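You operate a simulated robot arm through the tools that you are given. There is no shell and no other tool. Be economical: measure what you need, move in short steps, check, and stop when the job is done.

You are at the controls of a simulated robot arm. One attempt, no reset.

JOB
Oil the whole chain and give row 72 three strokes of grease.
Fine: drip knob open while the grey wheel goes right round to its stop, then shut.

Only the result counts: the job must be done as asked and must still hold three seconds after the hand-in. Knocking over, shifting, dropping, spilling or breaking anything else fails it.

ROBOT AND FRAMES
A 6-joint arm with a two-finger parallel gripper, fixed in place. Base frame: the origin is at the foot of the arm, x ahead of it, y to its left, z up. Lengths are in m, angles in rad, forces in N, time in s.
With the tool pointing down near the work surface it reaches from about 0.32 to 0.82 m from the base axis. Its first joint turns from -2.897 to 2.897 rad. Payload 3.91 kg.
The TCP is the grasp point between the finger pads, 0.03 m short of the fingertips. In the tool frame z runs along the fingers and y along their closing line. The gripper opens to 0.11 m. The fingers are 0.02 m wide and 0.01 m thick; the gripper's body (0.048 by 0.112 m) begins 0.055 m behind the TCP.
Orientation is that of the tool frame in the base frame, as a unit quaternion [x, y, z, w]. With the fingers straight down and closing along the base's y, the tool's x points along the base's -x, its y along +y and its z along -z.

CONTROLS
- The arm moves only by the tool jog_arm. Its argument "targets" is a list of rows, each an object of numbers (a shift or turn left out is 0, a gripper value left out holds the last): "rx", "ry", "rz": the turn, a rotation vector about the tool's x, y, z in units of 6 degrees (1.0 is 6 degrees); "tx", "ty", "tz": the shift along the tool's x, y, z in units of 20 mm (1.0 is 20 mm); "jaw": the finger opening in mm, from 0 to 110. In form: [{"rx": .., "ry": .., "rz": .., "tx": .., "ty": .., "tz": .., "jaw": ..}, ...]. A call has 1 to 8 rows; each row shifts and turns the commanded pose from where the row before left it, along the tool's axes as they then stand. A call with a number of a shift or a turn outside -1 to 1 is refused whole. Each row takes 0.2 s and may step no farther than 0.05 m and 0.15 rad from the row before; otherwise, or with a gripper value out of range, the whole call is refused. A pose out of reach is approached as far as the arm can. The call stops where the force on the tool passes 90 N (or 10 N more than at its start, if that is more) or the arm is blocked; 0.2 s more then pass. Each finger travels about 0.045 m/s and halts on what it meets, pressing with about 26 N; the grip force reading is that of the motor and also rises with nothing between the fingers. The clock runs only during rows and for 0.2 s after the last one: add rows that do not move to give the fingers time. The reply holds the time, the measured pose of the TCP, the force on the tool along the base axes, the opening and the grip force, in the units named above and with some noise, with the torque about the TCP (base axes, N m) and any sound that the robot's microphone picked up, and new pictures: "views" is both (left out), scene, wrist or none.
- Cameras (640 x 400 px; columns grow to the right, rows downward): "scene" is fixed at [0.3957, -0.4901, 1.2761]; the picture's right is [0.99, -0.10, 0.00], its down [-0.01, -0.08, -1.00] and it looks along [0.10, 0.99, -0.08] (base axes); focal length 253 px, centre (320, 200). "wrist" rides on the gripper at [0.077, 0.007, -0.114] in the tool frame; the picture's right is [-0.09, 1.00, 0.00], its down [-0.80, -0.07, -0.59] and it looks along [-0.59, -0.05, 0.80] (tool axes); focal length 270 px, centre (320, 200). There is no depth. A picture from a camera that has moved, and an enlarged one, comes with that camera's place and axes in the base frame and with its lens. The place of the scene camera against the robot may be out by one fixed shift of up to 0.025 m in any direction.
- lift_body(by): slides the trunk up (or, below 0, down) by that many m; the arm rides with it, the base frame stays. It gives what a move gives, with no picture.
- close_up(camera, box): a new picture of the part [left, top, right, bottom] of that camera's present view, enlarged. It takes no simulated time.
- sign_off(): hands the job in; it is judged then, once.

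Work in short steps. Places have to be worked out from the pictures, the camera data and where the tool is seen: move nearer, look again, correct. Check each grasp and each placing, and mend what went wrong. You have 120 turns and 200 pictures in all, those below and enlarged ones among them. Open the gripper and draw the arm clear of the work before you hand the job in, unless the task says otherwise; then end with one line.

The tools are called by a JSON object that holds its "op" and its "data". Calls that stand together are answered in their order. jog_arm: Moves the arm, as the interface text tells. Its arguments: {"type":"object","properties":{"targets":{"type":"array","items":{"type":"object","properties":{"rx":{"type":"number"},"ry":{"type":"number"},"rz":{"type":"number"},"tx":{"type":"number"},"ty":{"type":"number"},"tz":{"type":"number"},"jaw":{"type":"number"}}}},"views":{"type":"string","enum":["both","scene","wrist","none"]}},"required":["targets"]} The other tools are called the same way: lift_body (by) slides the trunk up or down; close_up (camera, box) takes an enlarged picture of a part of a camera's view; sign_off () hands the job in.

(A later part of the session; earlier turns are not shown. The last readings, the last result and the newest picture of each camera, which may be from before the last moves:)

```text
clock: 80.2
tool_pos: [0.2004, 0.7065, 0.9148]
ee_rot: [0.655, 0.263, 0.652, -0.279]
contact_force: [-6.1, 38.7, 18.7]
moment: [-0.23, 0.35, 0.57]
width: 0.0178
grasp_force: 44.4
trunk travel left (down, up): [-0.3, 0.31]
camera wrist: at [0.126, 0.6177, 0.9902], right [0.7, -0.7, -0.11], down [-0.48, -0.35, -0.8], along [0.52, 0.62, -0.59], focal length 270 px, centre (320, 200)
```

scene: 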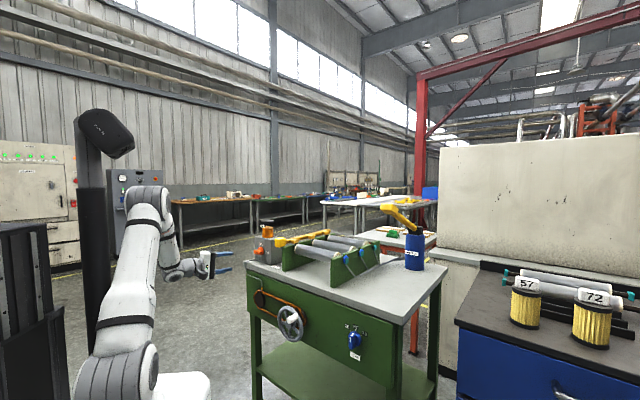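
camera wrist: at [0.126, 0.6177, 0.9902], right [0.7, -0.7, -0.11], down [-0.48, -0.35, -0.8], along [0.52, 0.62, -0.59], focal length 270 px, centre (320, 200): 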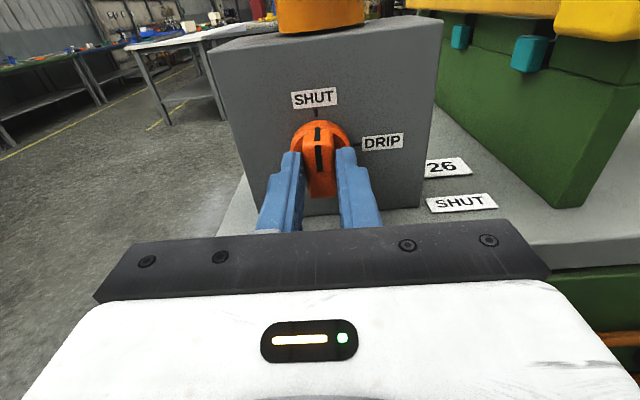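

The mark is at SHUT. I give a slight extra nudge toward the stop, then release and back off.

{"op": "jog_arm", "data": {"targets": [{"rz": -0.4}, {"jaw": 60}, {"jaw": 60}, {"jaw": 60}, {"tz": -1}, {"tz": -1}, {"tz": -1}, {"tz": -1}], "views": "wrist"}}

{"op": "close_up", "data": {"camera": "scene", "box": [220, 210, 300, 270]}}

{"op": "close_up", "data": {"camera": "scene", "box": [240, 280, 320, 350]}}

{"op": "close_up", "data": {"camera": "scene", "box": [325, 315, 385, 365]}}

```text
clock: 82.0
tool_pos: [0.146, 0.6464, 0.9116]
ee_rot: [0.651, 0.276, 0.656, -0.266]
contact_force: [0.4, 1.0, 0.0]
moment: [0.04, 0.01, 0.03]
width: 0.0599
grasp_force: 0.1
trunk travel left (down, up): [-0.3, 0.31]
camera wrist: at [0.0686, 0.5608, 0.9896], right [0.7, -0.71, -0.07], down [-0.46, -0.38, -0.8], along [0.54, 0.6, -0.59], focal length 270 px, centre (320, 200)
```

wrist: 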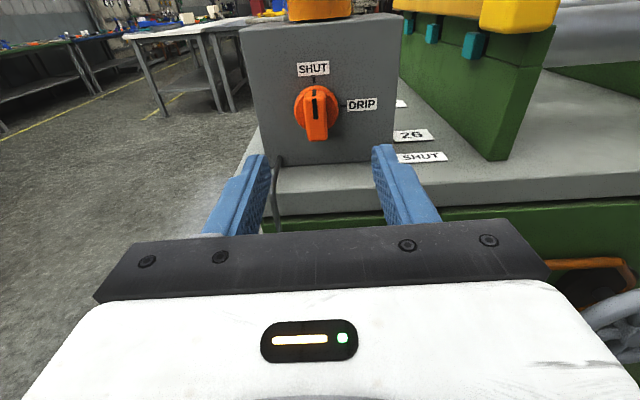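

```text
6.67 times, centred on (260, 240) of scene
camera zoom: at [0.3957, -0.4901, 1.2761], right [0.99, -0.1, 0.0], down [-0.01, -0.08, -1.0], along [0.1, 0.99, -0.08], focal length 1689 px, centre (720, -67)
```

zoom: 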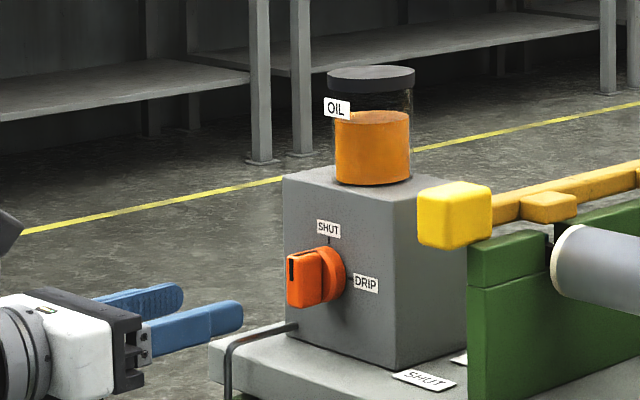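

```text
5.71 times, centred on (280, 315) of scene
camera zoom: at [0.3957, -0.4901, 1.2761], right [0.99, -0.1, 0.0], down [-0.01, -0.08, -1.0], along [0.1, 0.99, -0.08], focal length 1448 px, centre (549, -457)
```

zoom: 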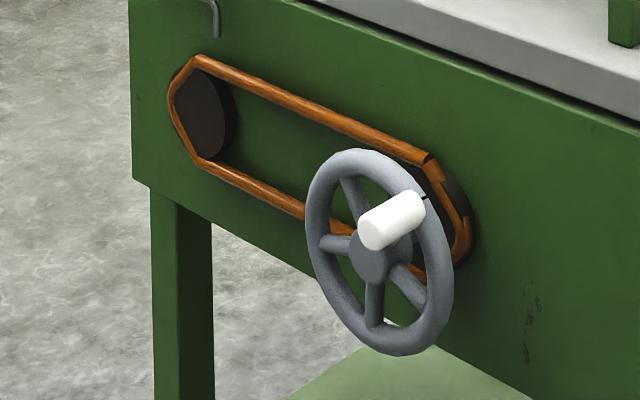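

```text
8.00 times, centred on (355, 340) of scene
camera zoom: at [0.3957, -0.4901, 1.2761], right [0.99, -0.1, 0.0], down [-0.01, -0.08, -1.0], along [0.1, 0.99, -0.08], focal length 2027 px, centre (40, -920)
```

zoom: 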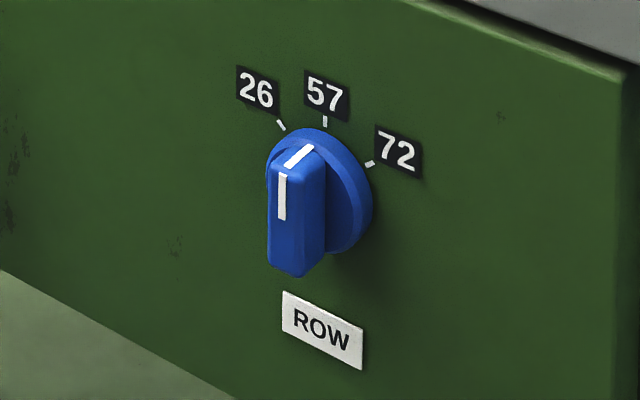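

The drip is shut, the drop is gone from the spout, and the whole chain is oiled. The ROW selector points at 57, and 72 is 45° clockwise at about (0.585, 0.295, 0.72). I travel along the front of the table at this height.

{"op": "jog_arm", "data": {"targets": [{"tz": -0.5, "tx": 0.5, "ty": 1}, {"tx": 0.5, "ty": 1}, {"ty": 1}, {"ty": 1}, {"ty": 1}, {"ty": 1}, {"ty": 1}, {"ty": 1}], "views": "none"}}

{"op": "jog_arm", "data": {"targets": [{"ty": 1}, {"ty": 1}, {"ty": 1}, {"ty": 1}, {"ty": 1}, {"ty": 1}, {"ty": 1}, {"ty": 1}], "views": "both"}}

```text
clock: 83.8
tool_pos: [0.2526, 0.5279, 0.9338]
ee_rot: [0.651, 0.275, 0.656, -0.265]
contact_force: [-0.4, 1.0, -0.5]
moment: [-0.04, 0.0, -0.02]
width: 0.06
grasp_force: 0.1
trunk travel left (down, up): [-0.3, 0.31]
```

```text
clock: 85.6
tool_pos: [0.3645, 0.4123, 0.9362]
ee_rot: [0.652, 0.273, 0.656, -0.264]
contact_force: [-0.2, 0.0, -0.1]
moment: [0.02, 0.01, 0.0]
width: 0.0597
grasp_force: 0.1
trunk travel left (down, up): [-0.3, 0.31]
camera wrist: at [0.2872, 0.3271, 1.0147], right [0.7, -0.71, -0.07], down [-0.46, -0.38, -0.8], along [0.54, 0.6, -0.59], focal length 270 px, centre (320, 200)
```

scene: 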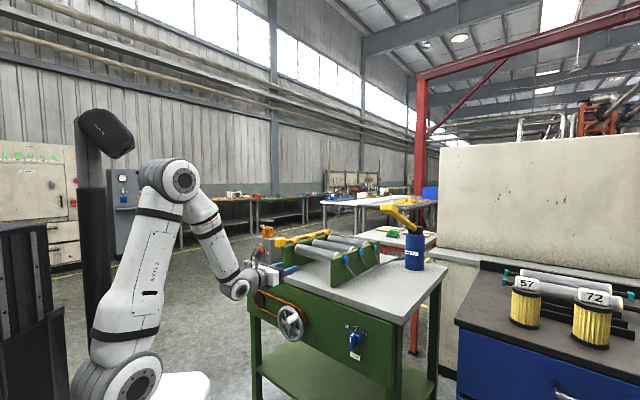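
wrist: 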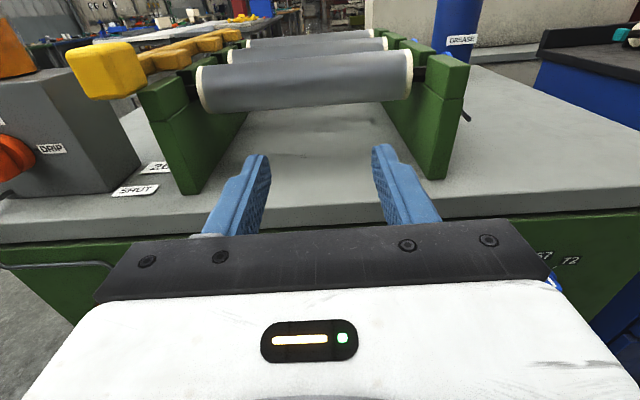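

Clear path. I continue along t to the row knob, easing back as I go.

{"op": "jog_arm", "data": {"targets": [{"ty": 1}, {"ty": 1}, {"ty": 1}, {"ty": 1}, {"ty": 1, "tz": -0.3}, {"ty": 1, "tz": -0.3}, {"ty": 1, "tz": -0.3}, {"ty": 1, "tz": -0.3}], "views": "none"}}

{"op": "jog_arm", "data": {"targets": [{"ty": 1, "tz": -0.5}, {"ty": 1, "tz": -0.5}, {"ty": 1, "tz": -0.5}, {"ty": 1, "tz": -0.5}, {"tx": -1}, {"tx": -1}, {"tx": -1}, {"tx": -1}], "views": "both"}}

```text
clock: 87.4
tool_pos: [0.3515, 0.3874, 0.9516]
ee_rot: [0.653, 0.272, 0.656, -0.263]
contact_force: [0.6, 0.7, 0.2]
moment: [0.0, 0.01, -0.04]
width: 0.0599
grasp_force: 0.1
out of reach, approached as far as the arm can: row 1, 2, 3, 4, 5, 6, 7, 8
trunk travel left (down, up): [-0.3, 0.31]
```

```text
clock: 89.2
tool_pos: [0.3512, 0.4001, 0.887]
ee_rot: [0.652, 0.274, 0.656, -0.264]
contact_force: [0.0, 0.7, -0.2]
moment: [-0.01, -0.01, 0.01]
width: 0.0601
grasp_force: 0.1
out of reach, approached as far as the arm can: row 1, 2, 3, 4, 5, 6, 7
trunk travel left (down, up): [-0.3, 0.31]
camera wrist: at [0.2743, 0.3143, 0.9647], right [0.7, -0.71, -0.07], down [-0.46, -0.38, -0.8], along [0.54, 0.6, -0.59], focal length 270 px, centre (320, 200)
```

scene: 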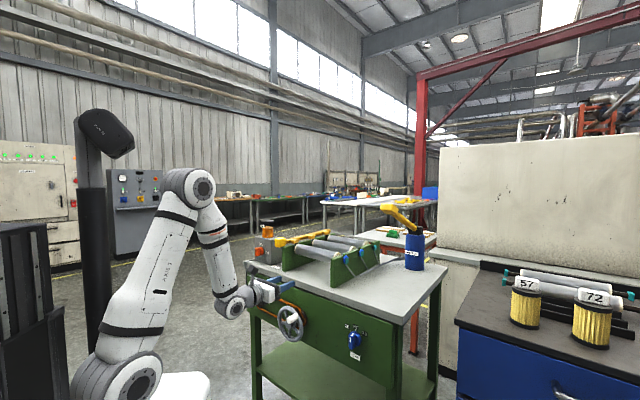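
wrist: 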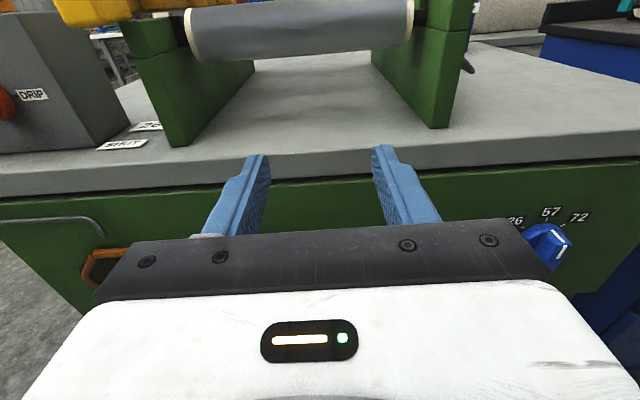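

Horizontal reach runs out here because the wrist gets too close to the base. I instead reorient to tool-down with the camera outward, which works at this radius, and turn the row knob from above.

{"op": "jog_arm", "data": {"targets": [{"rx": -1, "rz": 1}, {"rx": -1, "rz": 1}, {"rx": -1, "rz": 1}, {"rx": -1, "rz": 1}, {"rx": -1, "rz": 1}, {"rx": -1, "rz": 1}, {"rx": -1, "rz": 1}, {"rx": -1, "rz": 1}], "views": "none"}}

{"op": "jog_arm", "data": {"targets": [{"rx": -1, "rz": 1}, {"rx": -1, "rz": 1}, {"rx": -1, "rz": 1}, {"rx": -1, "rz": 1}, {"rx": -1, "rz": 1}, {"rx": -1, "rz": 1}, {"rx": -1, "rz": 1}, {"rx": -1, "rz": 1}], "views": "none"}}

{"op": "jog_arm", "data": {"targets": [{"rx": -1, "rz": 1}, {"rx": -1, "rz": 1}, {"rx": -1, "rz": 1}, {"rx": -1, "rz": 1}, {"rx": -1, "rz": 1}, {"rx": -0.2, "rz": 0.2}], "views": "both"}}

```text
clock: 91.0
tool_pos: [0.3511, 0.3967, 0.8871]
ee_rot: [0.754, -0.288, 0.548, -0.221]
contact_force: [-0.5, 0.2, 0.3]
moment: [0.01, -0.01, 0.02]
width: 0.0602
grasp_force: 0.0
trunk travel left (down, up): [-0.3, 0.31]
```

```text
clock: 92.8
tool_pos: [0.3514, 0.3977, 0.8881]
ee_rot: [-0.599, 0.753, -0.253, 0.102]
contact_force: [-0.3, -0.4, 0.6]
moment: [-0.01, 0.0, 0.03]
width: 0.06
grasp_force: 0.0
trunk travel left (down, up): [-0.3, 0.31]
```

```text
clock: 94.2
tool_pos: [0.3522, 0.3964, 0.887]
ee_rot: [-0.381, 0.924, -0.006, 0.003]
contact_force: [0.6, 0.6, 1.5]
moment: [0.01, -0.01, 0.02]
width: 0.0599
grasp_force: 0.0
trunk travel left (down, up): [-0.3, 0.31]
camera wrist: at [0.2914, 0.3473, 1.0027], right [-0.64, 0.77, -0.01], down [0.61, 0.52, 0.6], along [0.46, 0.37, -0.8], focal length 270 px, centre (320, 200)
```

scene: 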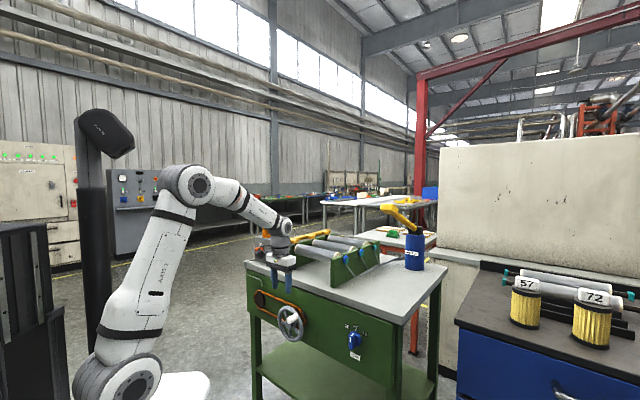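
wrist: 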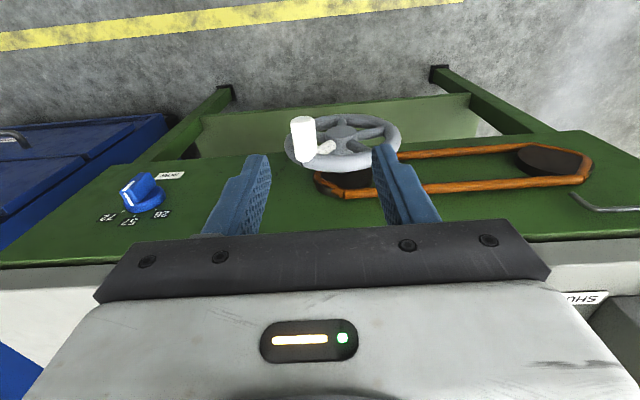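

Tool is down. I move along to the row knob (t ≈ 0.205).

{"op": "jog_arm", "data": {"targets": [{"ty": -1}, {"ty": -1}, {"ty": -1}, {"ty": -1}, {"ty": -1}, {"ty": -1}, {"ty": -1}, {"ty": -1}], "views": "none"}}

{"op": "jog_arm", "data": {"targets": [{"ty": -1, "tx": -0.6}, {"ty": -1, "tx": -0.6}, {"ty": -1, "tx": -0.6}, {"ty": -0.8, "tx": -0.6}], "views": "wrist"}}

{"op": "close_up", "data": {"camera": "scene", "box": [305, 260, 405, 360]}}

```text
clock: 96.0
tool_pos: [0.4634, 0.2848, 0.8905]
ee_rot: [-0.383, 0.924, -0.007, 0.003]
contact_force: [0.5, -0.5, -1.0]
moment: [0.05, -0.01, 0.0]
width: 0.0599
grasp_force: 0.1
trunk travel left (down, up): [-0.3, 0.31]
```

```text
clock: 97.0
tool_pos: [0.5521, 0.2637, 0.8898]
ee_rot: [-0.383, 0.924, -0.007, 0.003]
contact_force: [0.5, -0.5, 0.6]
moment: [-0.03, 0.04, -0.02]
width: 0.0599
grasp_force: 0.0
trunk travel left (down, up): [-0.3, 0.31]
camera wrist: at [0.4922, 0.2158, 1.0058], right [-0.64, 0.77, -0.02], down [0.61, 0.52, 0.6], along [0.46, 0.37, -0.8], focal length 270 px, centre (320, 200)
```

wrist: 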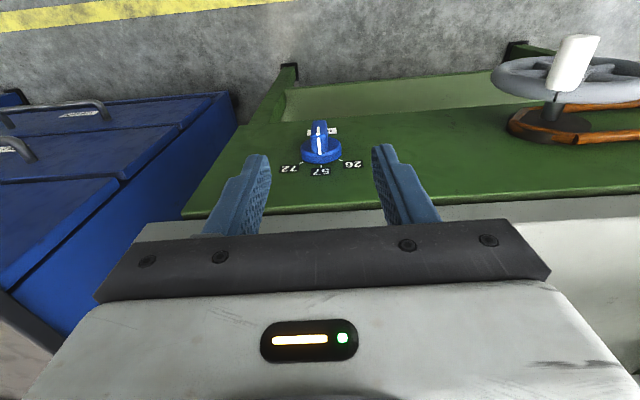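

```text
4.00 times, centred on (355, 310) of scene
camera zoom: at [0.3957, -0.4901, 1.2761], right [0.99, -0.1, 0.0], down [-0.01, -0.08, -1.0], along [0.1, 0.99, -0.08], focal length 1013 px, centre (180, -240)
```

zoom: 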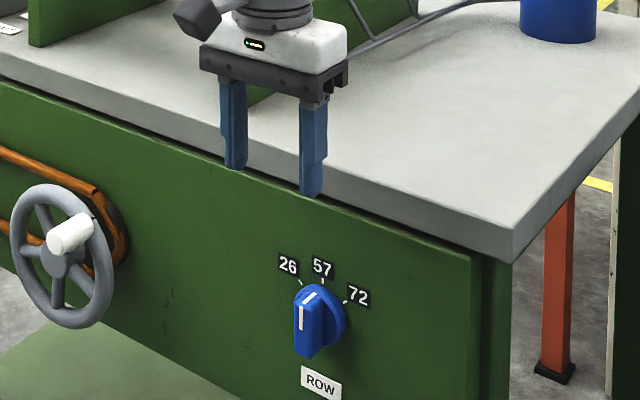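

Bar aligned: p ≈ 0.61, bar top z ≈ 0.74. I shift in by 33 mm and descend most of the way, then look.

{"op": "jog_arm", "data": {"targets": [{"tx": -0.83, "ty": -0.16, "jaw": 50}, {"tx": -0.83, "tz": 1}, {"tz": 1}, {"tz": 1}, {"tz": 1}, {"tz": 0.8}], "views": "wrist"}}

{"op": "close_up", "data": {"camera": "scene", "box": [305, 260, 405, 360]}}

```text
clock: 98.4
tool_pos: [0.5802, 0.2854, 0.7963]
ee_rot: [-0.383, 0.924, -0.007, 0.003]
contact_force: [-0.5, 0.8, -0.5]
moment: [0.01, 0.01, 0.0]
width: 0.0502
grasp_force: 0.0
trunk travel left (down, up): [-0.3, 0.31]
camera wrist: at [0.52, 0.2365, 0.9112], right [-0.64, 0.77, -0.02], down [0.61, 0.52, 0.6], along [0.46, 0.37, -0.8], focal length 270 px, centre (320, 200)
```

wrist: 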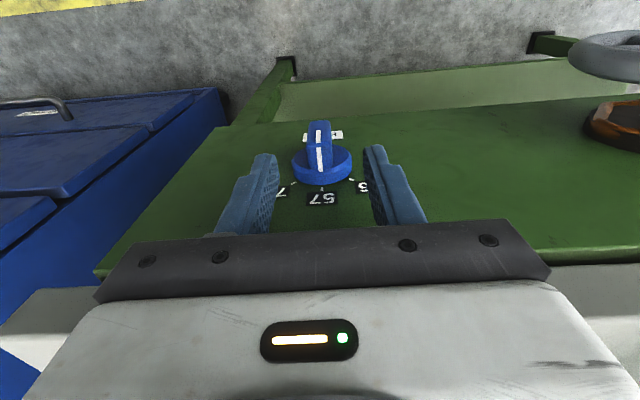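

```text
4.00 times, centred on (355, 310) of scene
camera zoom: at [0.3957, -0.4901, 1.2761], right [0.99, -0.1, 0.0], down [-0.01, -0.08, -1.0], along [0.1, 0.99, -0.08], focal length 1013 px, centre (180, -240)
```

zoom: 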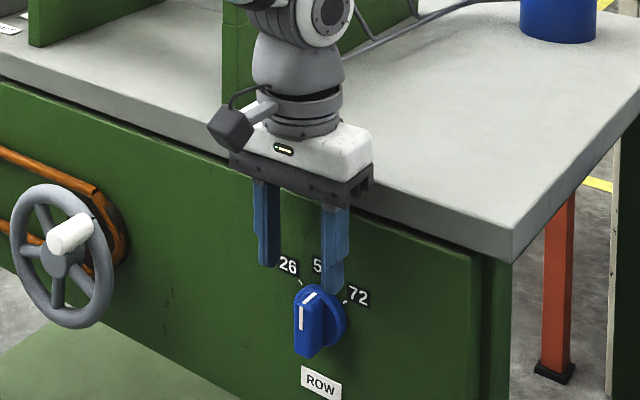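

The fingers are just above the bar, centred. I descend 44 mm and close.

{"op": "jog_arm", "data": {"targets": [{"tz": 1}, {"tz": 1}, {"tz": 0.2}, {"jaw": 0}, {"jaw": 0}, {"jaw": 0}, {"jaw": 0}], "views": "wrist"}}

{"op": "close_up", "data": {"camera": "scene", "box": [305, 260, 405, 360]}}

```text
clock: 98.9
tool_pos: [0.586, 0.2892, 0.7896]
ee_rot: [-0.382, 0.924, -0.003, 0.028]
contact_force: [-8.7, -4.9, 40.0]
moment: [1.68, -0.92, 0.24]
width: 0.0502
grasp_force: 0.0
trunk travel left (down, up): [-0.3, 0.31]
stopped in row 2: the force on the tool passed its limit at 105 N (the readings are from after the stop); the commanded pose is now the measured one
camera wrist: at [0.5216, 0.237, 0.9006], right [-0.64, 0.77, -0.02], down [0.58, 0.51, 0.64], along [0.5, 0.39, -0.77], focal length 270 px, centre (320, 200)
```

wrist: 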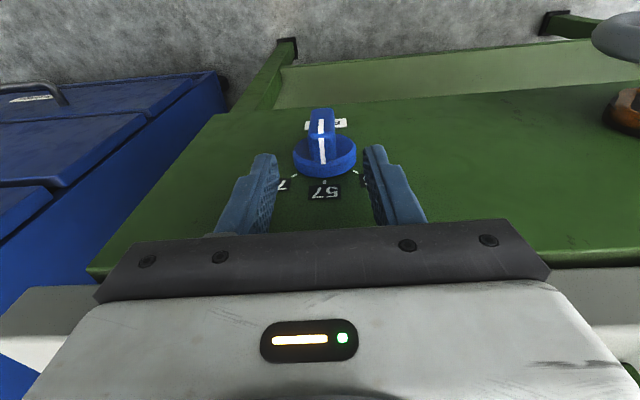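

```text
4.00 times, centred on (355, 310) of scene
camera zoom: at [0.3957, -0.4901, 1.2761], right [0.99, -0.1, 0.0], down [-0.01, -0.08, -1.0], along [0.1, 0.99, -0.08], focal length 1013 px, centre (180, -240)
```

zoom: 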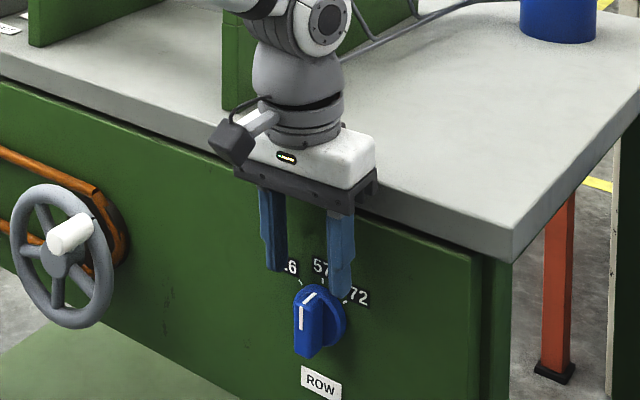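

The gripper body caught the overhanging table edge. I back up and out, then tilt the tool about 40° so the body stays in front of the edge.

{"op": "jog_arm", "data": {"targets": [{"tz": -0.7}, {"tz": -0.8}, {"tx": 1}, {"tx": 1}, {"tx": 1, "ry": -1}, {"ry": -1}, {"ry": -1}, {"ry": -1}], "views": "none"}}

{"op": "jog_arm", "data": {"targets": [{"ry": -1}, {"ry": -1}], "views": "both"}}

```text
clock: 100.7
tool_pos: [0.5444, 0.2463, 0.8098]
ee_rot: [-0.375, 0.899, 0.075, 0.213]
contact_force: [-0.1, -0.5, 0.5]
moment: [0.0, 0.0, 0.0]
width: 0.0504
grasp_force: 0.1
trunk travel left (down, up): [-0.3, 0.31]
```

```text
clock: 101.3
tool_pos: [0.5437, 0.2465, 0.8094]
ee_rot: [-0.365, 0.872, 0.113, 0.306]
contact_force: [0.4, 0.1, 0.8]
moment: [0.03, 0.03, 0.04]
width: 0.0501
grasp_force: 0.0
trunk travel left (down, up): [-0.3, 0.31]
camera wrist: at [0.4453, 0.1577, 0.8532], right [-0.66, 0.75, 0.03], down [0.22, 0.15, 0.96], along [0.72, 0.64, -0.27], focal length 270 px, centre (320, 200)
```

scene: 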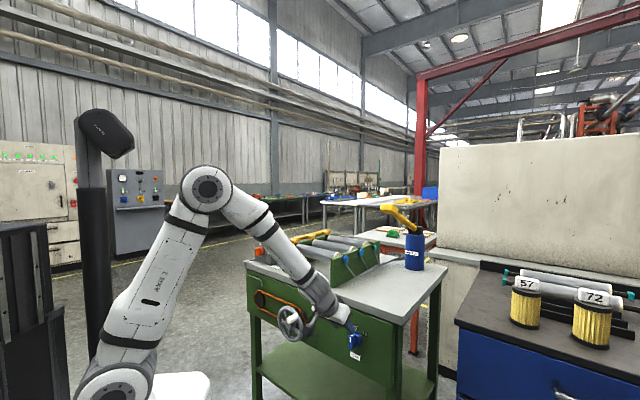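
wrist: 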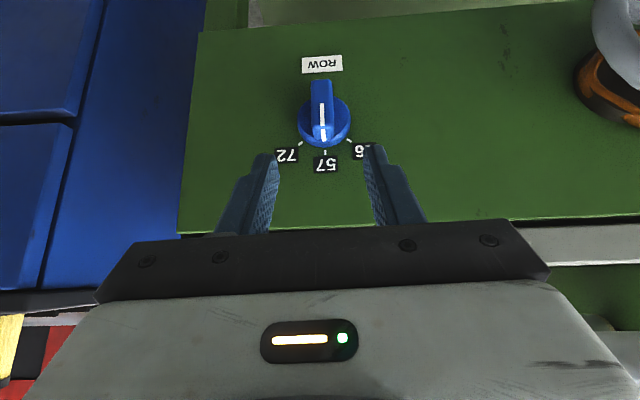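

The tilt is good and the bar centre is on axis at z ≈ 0.73. I advance along the fingers in two steps.

{"op": "jog_arm", "data": {"targets": [{"tx": 0.75, "ty": 0.15}, {"tz": 1}, {"tz": 1}, {"tz": 0.8}], "views": "wrist"}}

{"op": "close_up", "data": {"camera": "scene", "box": [305, 280, 385, 360]}}

```text
clock: 102.3
tool_pos: [0.5585, 0.2658, 0.7567]
ee_rot: [-0.365, 0.872, 0.114, 0.306]
contact_force: [-0.6, -0.3, 1.0]
moment: [-0.02, 0.0, -0.01]
width: 0.05
grasp_force: 0.1
trunk travel left (down, up): [-0.3, 0.31]
camera wrist: at [0.4603, 0.1771, 0.7997], right [-0.66, 0.75, 0.03], down [0.22, 0.15, 0.96], along [0.72, 0.64, -0.27], focal length 270 px, centre (320, 200)
```

wrist: 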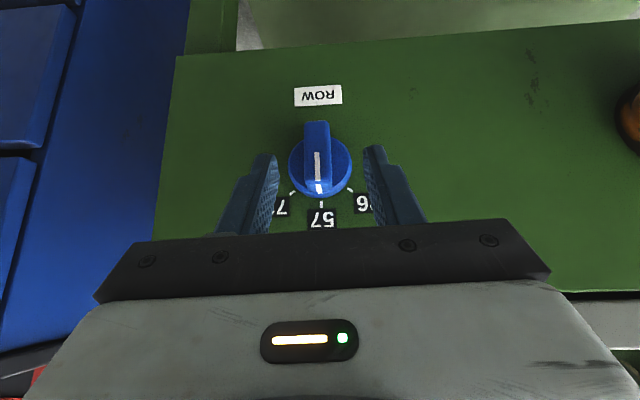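

```text
5.00 times, centred on (345, 320) of scene
camera zoom: at [0.3957, -0.4901, 1.2761], right [0.99, -0.1, 0.0], down [-0.01, -0.08, -1.0], along [0.1, 0.99, -0.08], focal length 1267 px, centre (195, -400)
```

zoom: 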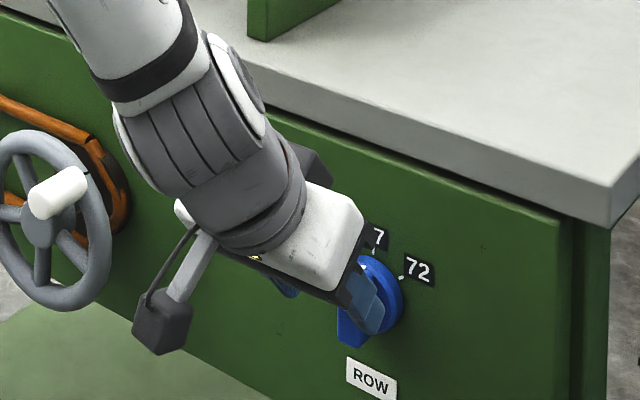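

Aligned within 3 mm. I advance the last 26 mm and close.

{"op": "jog_arm", "data": {"targets": [{"ty": -0.12, "tz": 0.7}, {"tz": 0.6}, {"jaw": 0}, {"jaw": 0}, {"jaw": 0}, {"jaw": 0}], "views": "wrist"}}

```text
clock: 103.7
tool_pos: [0.5723, 0.2749, 0.7353]
ee_rot: [-0.366, 0.872, 0.115, 0.305]
contact_force: [-2.1, 4.6, -2.6]
moment: [0.44, -0.3, 0.13]
width: 0.0179
grasp_force: 45.2
trunk travel left (down, up): [-0.3, 0.31]
camera wrist: at [0.4737, 0.1866, 0.7783], right [-0.66, 0.75, 0.03], down [0.22, 0.15, 0.96], along [0.72, 0.64, -0.27], focal length 270 px, centre (320, 200)
```

wrist: 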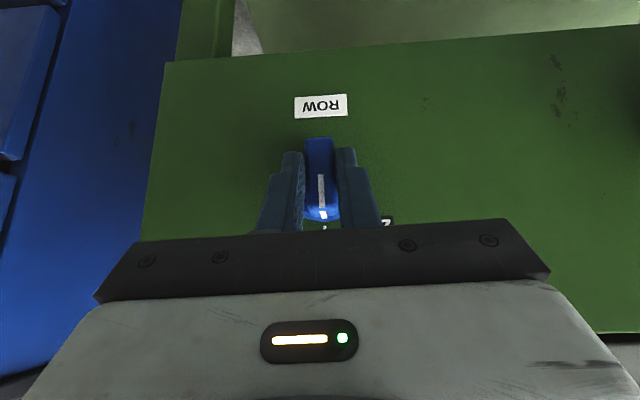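

Gripped. I rotate about the knob's axis clockwise, first 24°.

{"op": "jog_arm", "data": {"targets": [{"rx": -0.788, "rz": 0.616, "ty": -0.03}, {"rx": -0.788, "rz": 0.616, "ty": -0.03}, {"rx": -0.788, "rz": 0.616, "ty": -0.03}, {"rx": -0.788, "rz": 0.616, "ty": -0.03}], "views": "wrist"}}

{"op": "close_up", "data": {"camera": "scene", "box": [305, 280, 385, 360]}}

```text
clock: 104.7
tool_pos: [0.5756, 0.2707, 0.7342]
ee_rot: [-0.293, 0.882, 0.293, 0.224]
contact_force: [13.4, -8.8, -11.2]
moment: [-0.63, 0.21, 0.29]
width: 0.0178
grasp_force: 44.6
trunk travel left (down, up): [-0.3, 0.31]
camera wrist: at [0.4902, 0.1699, 0.7769], right [-0.58, 0.69, 0.43], down [0.5, -0.12, 0.86], along [0.64, 0.72, -0.27], focal length 270 px, centre (320, 200)
```

wrist: 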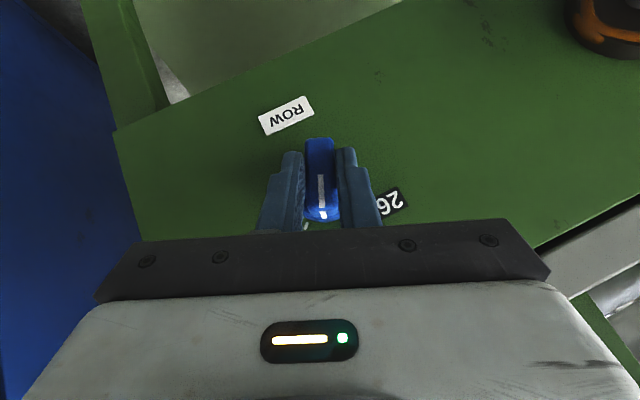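

```text
5.00 times, centred on (345, 320) of scene
camera zoom: at [0.3957, -0.4901, 1.2761], right [0.99, -0.1, 0.0], down [-0.01, -0.08, -1.0], along [0.1, 0.99, -0.08], focal length 1267 px, centre (195, -400)
```

zoom: 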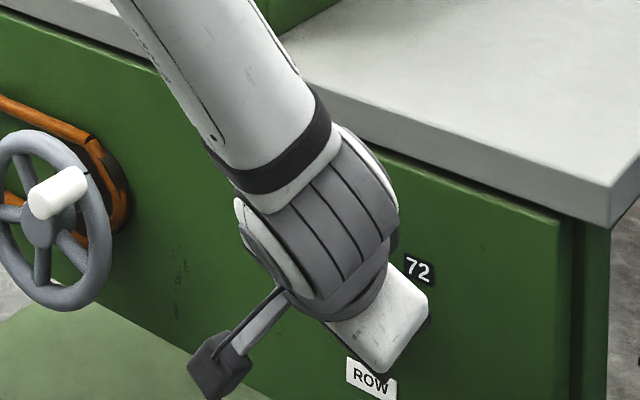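

The knob follows smoothly. I do the remaining 21°.

{"op": "jog_arm", "data": {"targets": [{"rx": -0.788, "rz": 0.616, "ty": -0.03}, {"rx": -0.788, "rz": 0.616, "ty": -0.03}, {"rx": -0.788, "rz": 0.616, "ty": -0.03}, {"rx": -0.4, "rz": 0.31}], "views": "wrist"}}

```text
clock: 105.7
tool_pos: [0.5788, 0.2667, 0.7311]
ee_rot: [-0.22, 0.859, 0.439, 0.145]
contact_force: [23.2, -32.1, -25.5]
moment: [-0.74, -0.18, -0.27]
width: 0.0177
grasp_force: 45.0
trunk travel left (down, up): [-0.3, 0.31]
camera wrist: at [0.5032, 0.1568, 0.7681], right [-0.43, 0.54, 0.73], down [0.69, -0.32, 0.65], along [0.58, 0.78, -0.24], focal length 270 px, centre (320, 200)
```

wrist: 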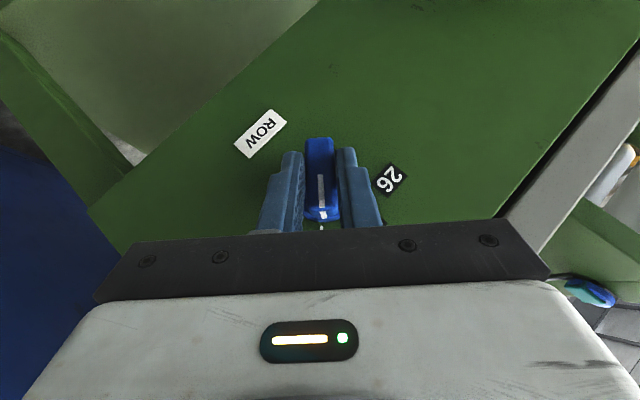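

The tick now lines up with the bar's pointer. I release, back off along the tool axis and check.

{"op": "jog_arm", "data": {"targets": [{"jaw": 60}, {"jaw": 60}, {"jaw": 60}, {"tz": -1}, {"tz": -1}, {"tz": -1}, {"tz": -1}], "views": "wrist"}}

{"op": "close_up", "data": {"camera": "scene", "box": [305, 280, 385, 360]}}

```text
clock: 107.3
tool_pos: [0.5704, 0.2038, 0.779]
ee_rot: [-0.223, 0.857, 0.44, 0.146]
contact_force: [-0.6, -0.2, 0.4]
moment: [0.0, -0.01, -0.03]
width: 0.0601
grasp_force: 0.1
trunk travel left (down, up): [-0.3, 0.31]
camera wrist: at [0.4958, 0.0933, 0.8157], right [-0.43, 0.53, 0.73], down [0.69, -0.32, 0.65], along [0.58, 0.78, -0.23], focal length 270 px, centre (320, 200)
```

wrist: 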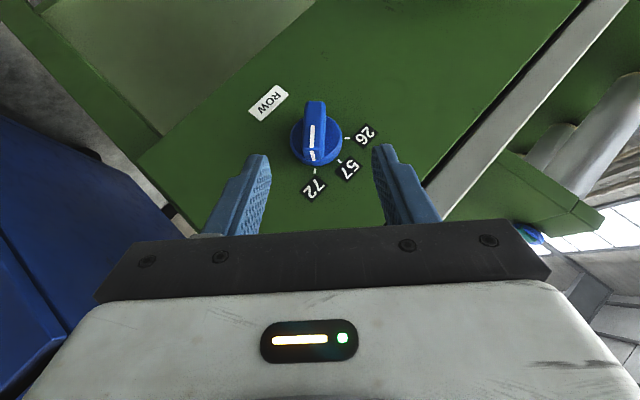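

```text
5.00 times, centred on (345, 320) of scene
camera zoom: at [0.3957, -0.4901, 1.2761], right [0.99, -0.1, 0.0], down [-0.01, -0.08, -1.0], along [0.1, 0.99, -0.08], focal length 1267 px, centre (195, -400)
```

zoom: 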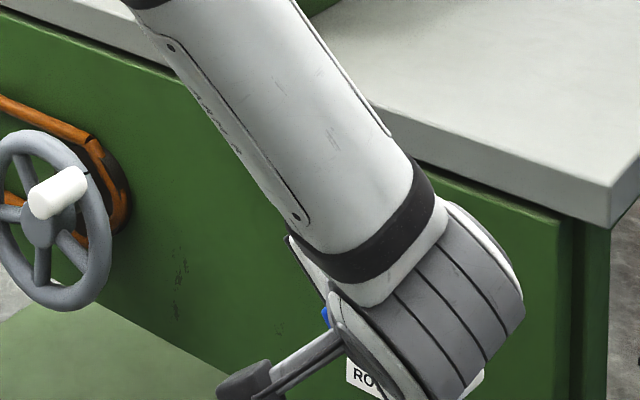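

The selector reads 72. Next is the grease lever. I undo the roll, raise the trunk 0.2 m and then look at the lever.

{"op": "jog_arm", "data": {"targets": [{"rx": 0.788, "rz": -0.616}, {"rx": 0.788, "rz": -0.616}, {"rx": 0.788, "rz": -0.616}, {"rx": 0.788, "rz": -0.616}, {"rx": 0.788, "rz": -0.616}, {"rx": 0.788, "rz": -0.616}, {"rx": 0.788, "rz": -0.616}, {"rx": 0.39, "rz": -0.31}], "views": "none"}}

{"op": "lift_body", "data": {"by": 0.2}}

{"op": "jog_arm", "data": {"targets": [{"rx": 0}], "views": "both"}}

```text
clock: 109.1
tool_pos: [0.5705, 0.2048, 0.7799]
ee_rot: [-0.366, 0.872, 0.114, 0.305]
contact_force: [0.0, -0.2, 0.0]
moment: [-0.04, 0.0, 0.01]
width: 0.0601
grasp_force: 0.0
trunk travel left (down, up): [-0.3, 0.31]
```

```text
clock: 111.3
tool_pos: [0.5706, 0.2049, 0.9798]
ee_rot: [-0.365, 0.872, 0.114, 0.305]
contact_force: [0.1, -0.1, 0.4]
moment: [-0.01, 0.01, 0.01]
width: 0.06
grasp_force: 0.0
trunk travel left (down, up): [-0.5, 0.11]
```

```text
clock: 111.7
tool_pos: [0.5696, 0.204, 0.9804]
ee_rot: [-0.364, 0.872, 0.115, 0.306]
contact_force: [0.6, 0.2, -0.3]
moment: [0.01, 0.02, -0.05]
width: 0.06
grasp_force: 0.1
trunk travel left (down, up): [-0.5, 0.11]
camera wrist: at [0.4723, 0.1166, 1.0233], right [-0.66, 0.75, 0.03], down [0.22, 0.15, 0.96], along [0.72, 0.64, -0.27], focal length 270 px, centre (320, 200)
```

scene: 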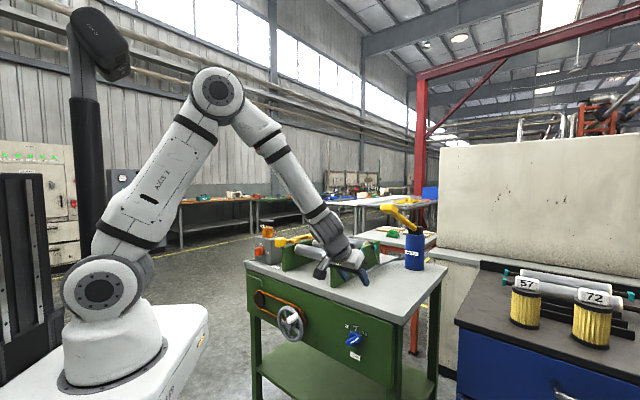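
wrist: 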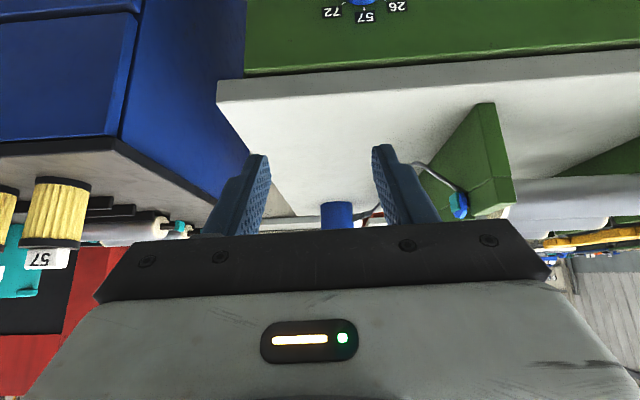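

The grease gun is straight ahead. I rise 0.3 m so the camera can see the lever.

{"op": "jog_arm", "data": {"targets": [{"tz": -1, "tx": -0.78}, {"tz": -1, "tx": -0.78}, {"tz": -1, "tx": -0.78}, {"tz": -1, "tx": -0.78}, {"tz": -1, "tx": -0.78}, {"tz": -1, "tx": -0.78}, {"tz": -1, "tx": -0.78}, {"tz": -1, "tx": -0.78}], "views": "none"}}

{"op": "jog_arm", "data": {"targets": [{"tz": -1, "tx": -0.78}, {"tz": -1, "tx": -0.78}, {"tz": -1, "tx": -0.78}, {"tz": -1, "tx": -0.78}], "views": "both"}}

{"op": "close_up", "data": {"camera": "scene", "box": [320, 180, 440, 280]}}

```text
clock: 113.5
tool_pos: [0.5652, 0.2072, 1.1841]
ee_rot: [-0.365, 0.872, 0.115, 0.305]
contact_force: [0.7, 0.9, 0.2]
moment: [-0.03, -0.04, 0.0]
width: 0.0598
grasp_force: 0.1
trunk travel left (down, up): [-0.5, 0.11]
```

```text
clock: 114.5
tool_pos: [0.5637, 0.2083, 1.2845]
ee_rot: [-0.365, 0.872, 0.115, 0.305]
contact_force: [0.3, 0.2, -0.5]
moment: [-0.02, -0.01, 0.01]
width: 0.0601
grasp_force: 0.0
trunk travel left (down, up): [-0.5, 0.11]
camera wrist: at [0.4666, 0.1202, 1.3271], right [-0.66, 0.75, 0.03], down [0.22, 0.15, 0.96], along [0.72, 0.64, -0.27], focal length 270 px, centre (320, 200)
```

scene: 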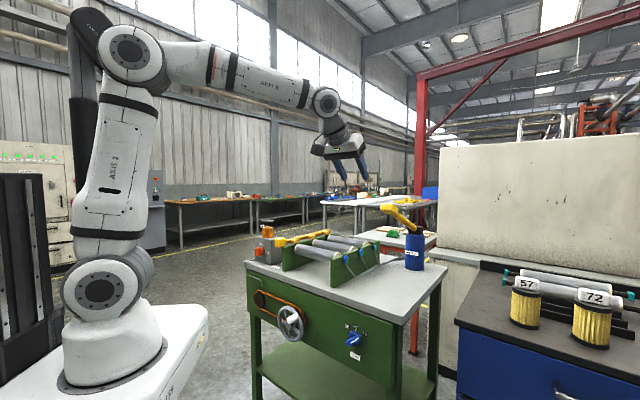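
wrist: 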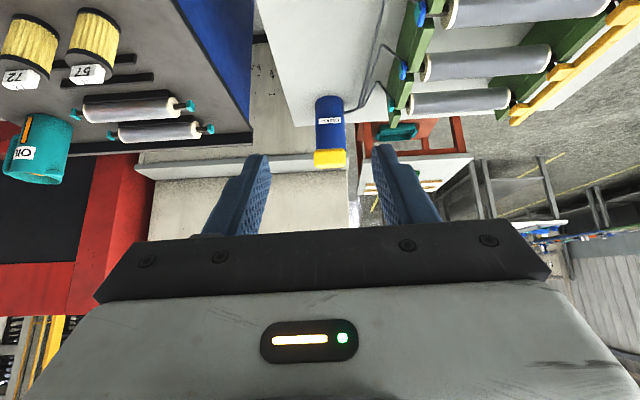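

```text
4.00 times, centred on (380, 230) of scene
camera zoom: at [0.3957, -0.4901, 1.2761], right [0.99, -0.1, 0.0], down [-0.01, -0.08, -1.0], along [0.1, 0.99, -0.08], focal length 1013 px, centre (80, 80)
```

zoom: 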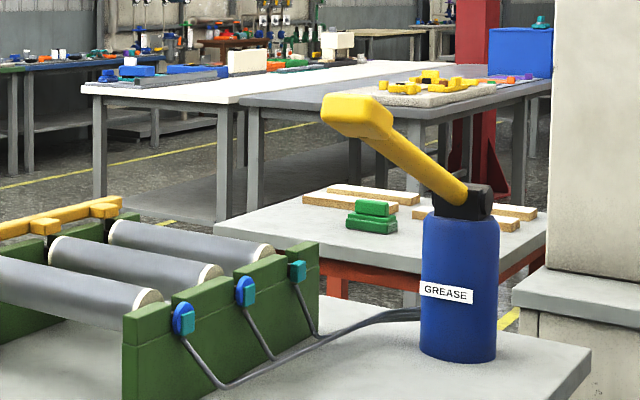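

The lever block is straight ahead, centred at about (0.737, 0.384, 1.153) and 45 mm wide. I approach along the tool axis and stop short to look.

{"op": "jog_arm", "data": {"targets": [{"tx": -0.95, "tz": 1, "jaw": 80}, {"tx": -0.95, "tz": 1}, {"tx": -0.95, "tz": 1}, {"tx": -0.95, "tz": 1}, {"tx": -0.95, "tz": 1}, {"tx": -0.9, "tz": 1}, {"tz": 1}, {"tz": 1}], "views": "both"}}

{"op": "close_up", "data": {"camera": "scene", "box": [340, 160, 440, 260]}}

```text
clock: 116.3
tool_pos: [0.7013, 0.3407, 1.2278]
ee_rot: [-0.364, 0.873, 0.114, 0.305]
contact_force: [-0.2, -0.1, -0.2]
moment: [-0.01, 0.0, -0.02]
width: 0.0799
grasp_force: 0.1
trunk travel left (down, up): [-0.5, 0.11]
camera wrist: at [0.6026, 0.253, 1.2707], right [-0.66, 0.75, 0.03], down [0.22, 0.15, 0.96], along [0.72, 0.64, -0.27], focal length 270 px, centre (320, 200)
```

scene: 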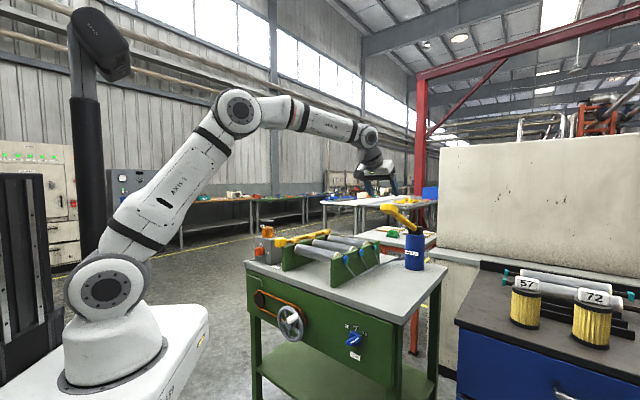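
wrist: 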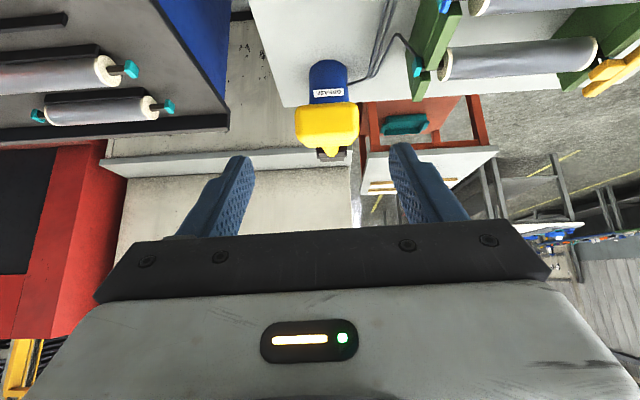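

```text
4.00 times, centred on (390, 210) of scene
camera zoom: at [0.3957, -0.4901, 1.2761], right [0.99, -0.1, 0.0], down [-0.01, -0.08, -1.0], along [0.1, 0.99, -0.08], focal length 1013 px, centre (40, 160)
```

zoom: 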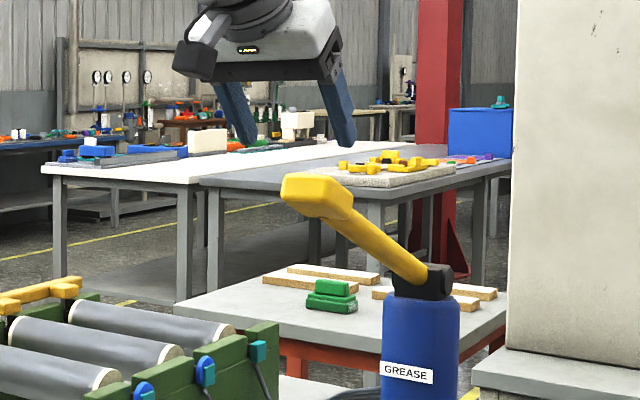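

Well centred. I advance the last 92 mm and close on the block.

{"op": "jog_arm", "data": {"targets": [{"tz": 1, "ty": 0.3}, {"tz": 1}, {"tz": 1}, {"tz": 1}, {"tz": 0.5}, {"jaw": 0}, {"jaw": 0}, {"jaw": 0}], "views": "wrist"}}

{"op": "close_up", "data": {"camera": "scene", "box": [340, 160, 440, 260]}}

```text
clock: 118.1
tool_pos: [0.7361, 0.3823, 1.1562]
ee_rot: [-0.365, 0.872, 0.115, 0.306]
contact_force: [10.4, -7.8, 1.8]
moment: [0.67, 0.62, 0.58]
width: 0.0486
grasp_force: 40.8
trunk travel left (down, up): [-0.5, 0.11]
camera wrist: at [0.6375, 0.2937, 1.1999], right [-0.65, 0.76, 0.03], down [0.22, 0.15, 0.96], along [0.72, 0.64, -0.27], focal length 270 px, centre (320, 200)
```

wrist: 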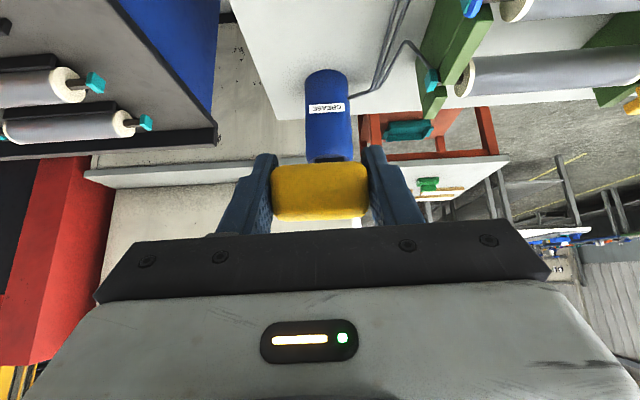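

```text
4.00 times, centred on (390, 210) of scene
camera zoom: at [0.3957, -0.4901, 1.2761], right [0.99, -0.1, 0.0], down [-0.01, -0.08, -1.0], along [0.1, 0.99, -0.08], focal length 1013 px, centre (40, 160)
```

zoom: 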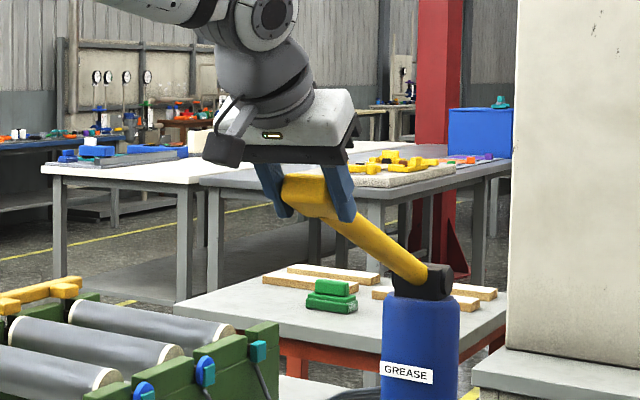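

Gripped at 48.6 mm on the block. I start the first downstroke along the lever's arc (R ≈ 0.334 m), watching the force.

{"op": "jog_arm", "data": {"targets": [{"tz": 0.43, "tx": 0.695}, {"tz": 0.43, "tx": 0.695}, {"tz": 0.54, "tx": 0.69}, {"tz": 0.54, "tx": 0.69}], "views": "wrist"}}

{"op": "close_up", "data": {"camera": "scene", "box": [340, 160, 440, 260]}}

```text
clock: 119.1
tool_pos: [0.7206, 0.3675, 1.0932]
ee_rot: [-0.365, 0.872, 0.115, 0.306]
contact_force: [7.7, -8.6, 7.1]
moment: [2.19, 0.19, 0.66]
width: 0.0482
grasp_force: 45.7
trunk travel left (down, up): [-0.5, 0.11]
camera wrist: at [0.6234, 0.2792, 1.136], right [-0.66, 0.75, 0.03], down [0.22, 0.15, 0.96], along [0.72, 0.64, -0.27], focal length 270 px, centre (320, 200)
```

wrist: 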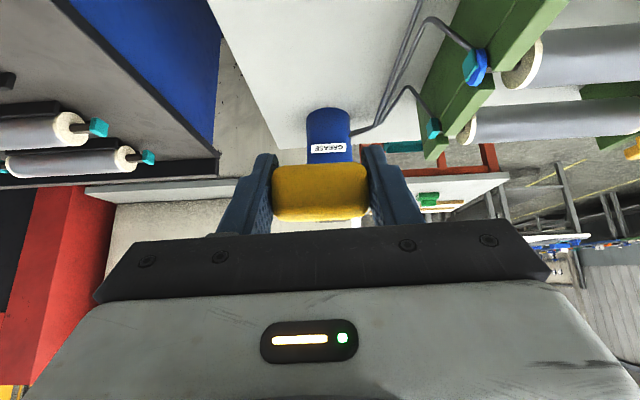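

```text
4.00 times, centred on (390, 210) of scene
camera zoom: at [0.3957, -0.4901, 1.2761], right [0.99, -0.1, 0.0], down [-0.01, -0.08, -1.0], along [0.1, 0.99, -0.08], focal length 1013 px, centre (40, 160)
```

zoom: 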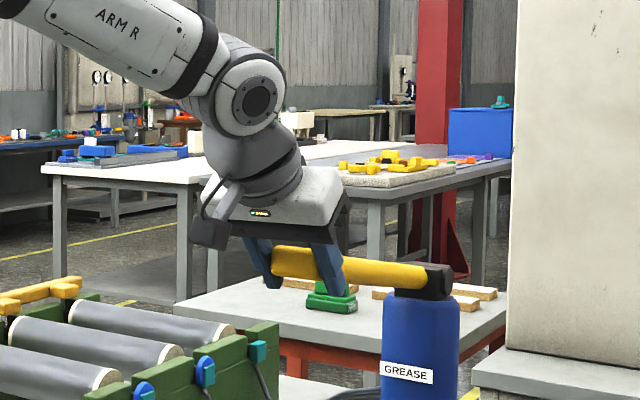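

The lever follows with low force. I continue down toward its stop.

{"op": "jog_arm", "data": {"targets": [{"tz": 0.61, "tx": 0.63}, {"tz": 0.61, "tx": 0.63}, {"tz": 0.67, "tx": 0.56}, {"tz": 0.67, "tx": 0.56}], "views": "none"}}

{"op": "close_up", "data": {"camera": "scene", "box": [340, 160, 440, 260]}}

```text
clock: 120.1
tool_pos: [0.7155, 0.3616, 1.024]
ee_rot: [-0.365, 0.872, 0.115, 0.305]
contact_force: [-7.1, -5.7, 7.5]
moment: [1.71, 0.2, -0.34]
width: 0.0484
grasp_force: 44.5
trunk travel left (down, up): [-0.5, 0.11]
```

```text
4.00 times, centred on (390, 210) of scene
camera zoom: at [0.3957, -0.4901, 1.2761], right [0.99, -0.1, 0.0], down [-0.01, -0.08, -1.0], along [0.1, 0.99, -0.08], focal length 1013 px, centre (40, 160)
```

zoom: 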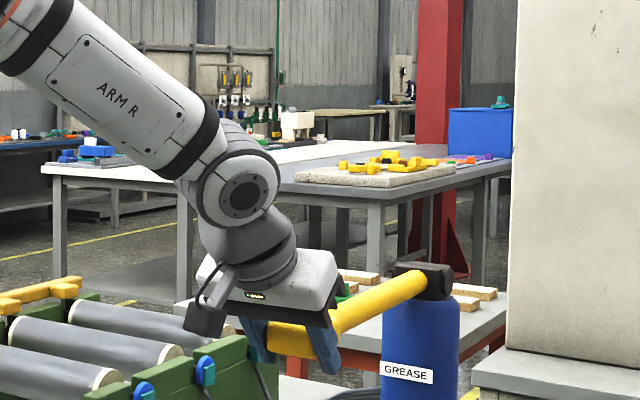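

No stop yet. I continue down the arc.

{"op": "jog_arm", "data": {"targets": [{"tz": 0.725, "tx": 0.49}, {"tz": 0.725, "tx": 0.49}, {"tz": 0.77, "tx": 0.41}], "views": "none"}}

{"op": "close_up", "data": {"camera": "scene", "box": [340, 180, 440, 280]}}

```text
clock: 120.9
tool_pos: [0.7202, 0.3652, 0.9763]
ee_rot: [-0.366, 0.87, 0.115, 0.311]
contact_force: [-16.7, -8.9, 41.4]
moment: [0.45, 0.1, 0.14]
width: 0.0482
grasp_force: 45.5
trunk travel left (down, up): [-0.5, 0.11]
```

```text
4.00 times, centred on (390, 230) of scene
camera zoom: at [0.3957, -0.4901, 1.2761], right [0.99, -0.1, 0.0], down [-0.01, -0.08, -1.0], along [0.1, 0.99, -0.08], focal length 1013 px, centre (40, 80)
```

zoom: 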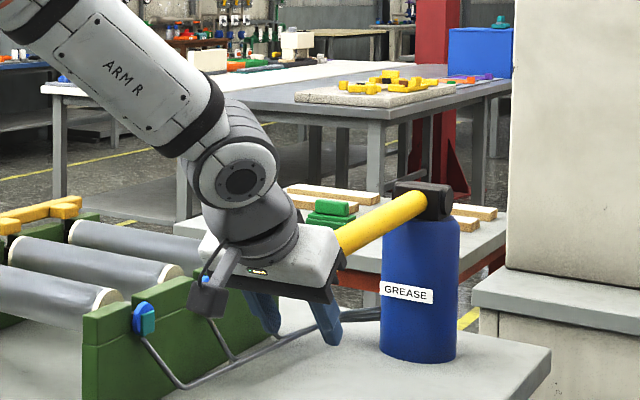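

Resistance appears (41 N up) at z = 0.976. I push slightly more to confirm the bottom stop.

{"op": "jog_arm", "data": {"targets": [{"tz": 0.39, "tx": 0.2}], "views": "none"}}

```text
clock: 121.3
tool_pos: [0.7208, 0.3649, 0.9767]
ee_rot: [-0.365, 0.869, 0.116, 0.315]
contact_force: [-15.2, -7.4, 58.1]
moment: [0.29, 1.29, 0.28]
width: 0.0476
grasp_force: 45.0
trunk travel left (down, up): [-0.5, 0.11]
```

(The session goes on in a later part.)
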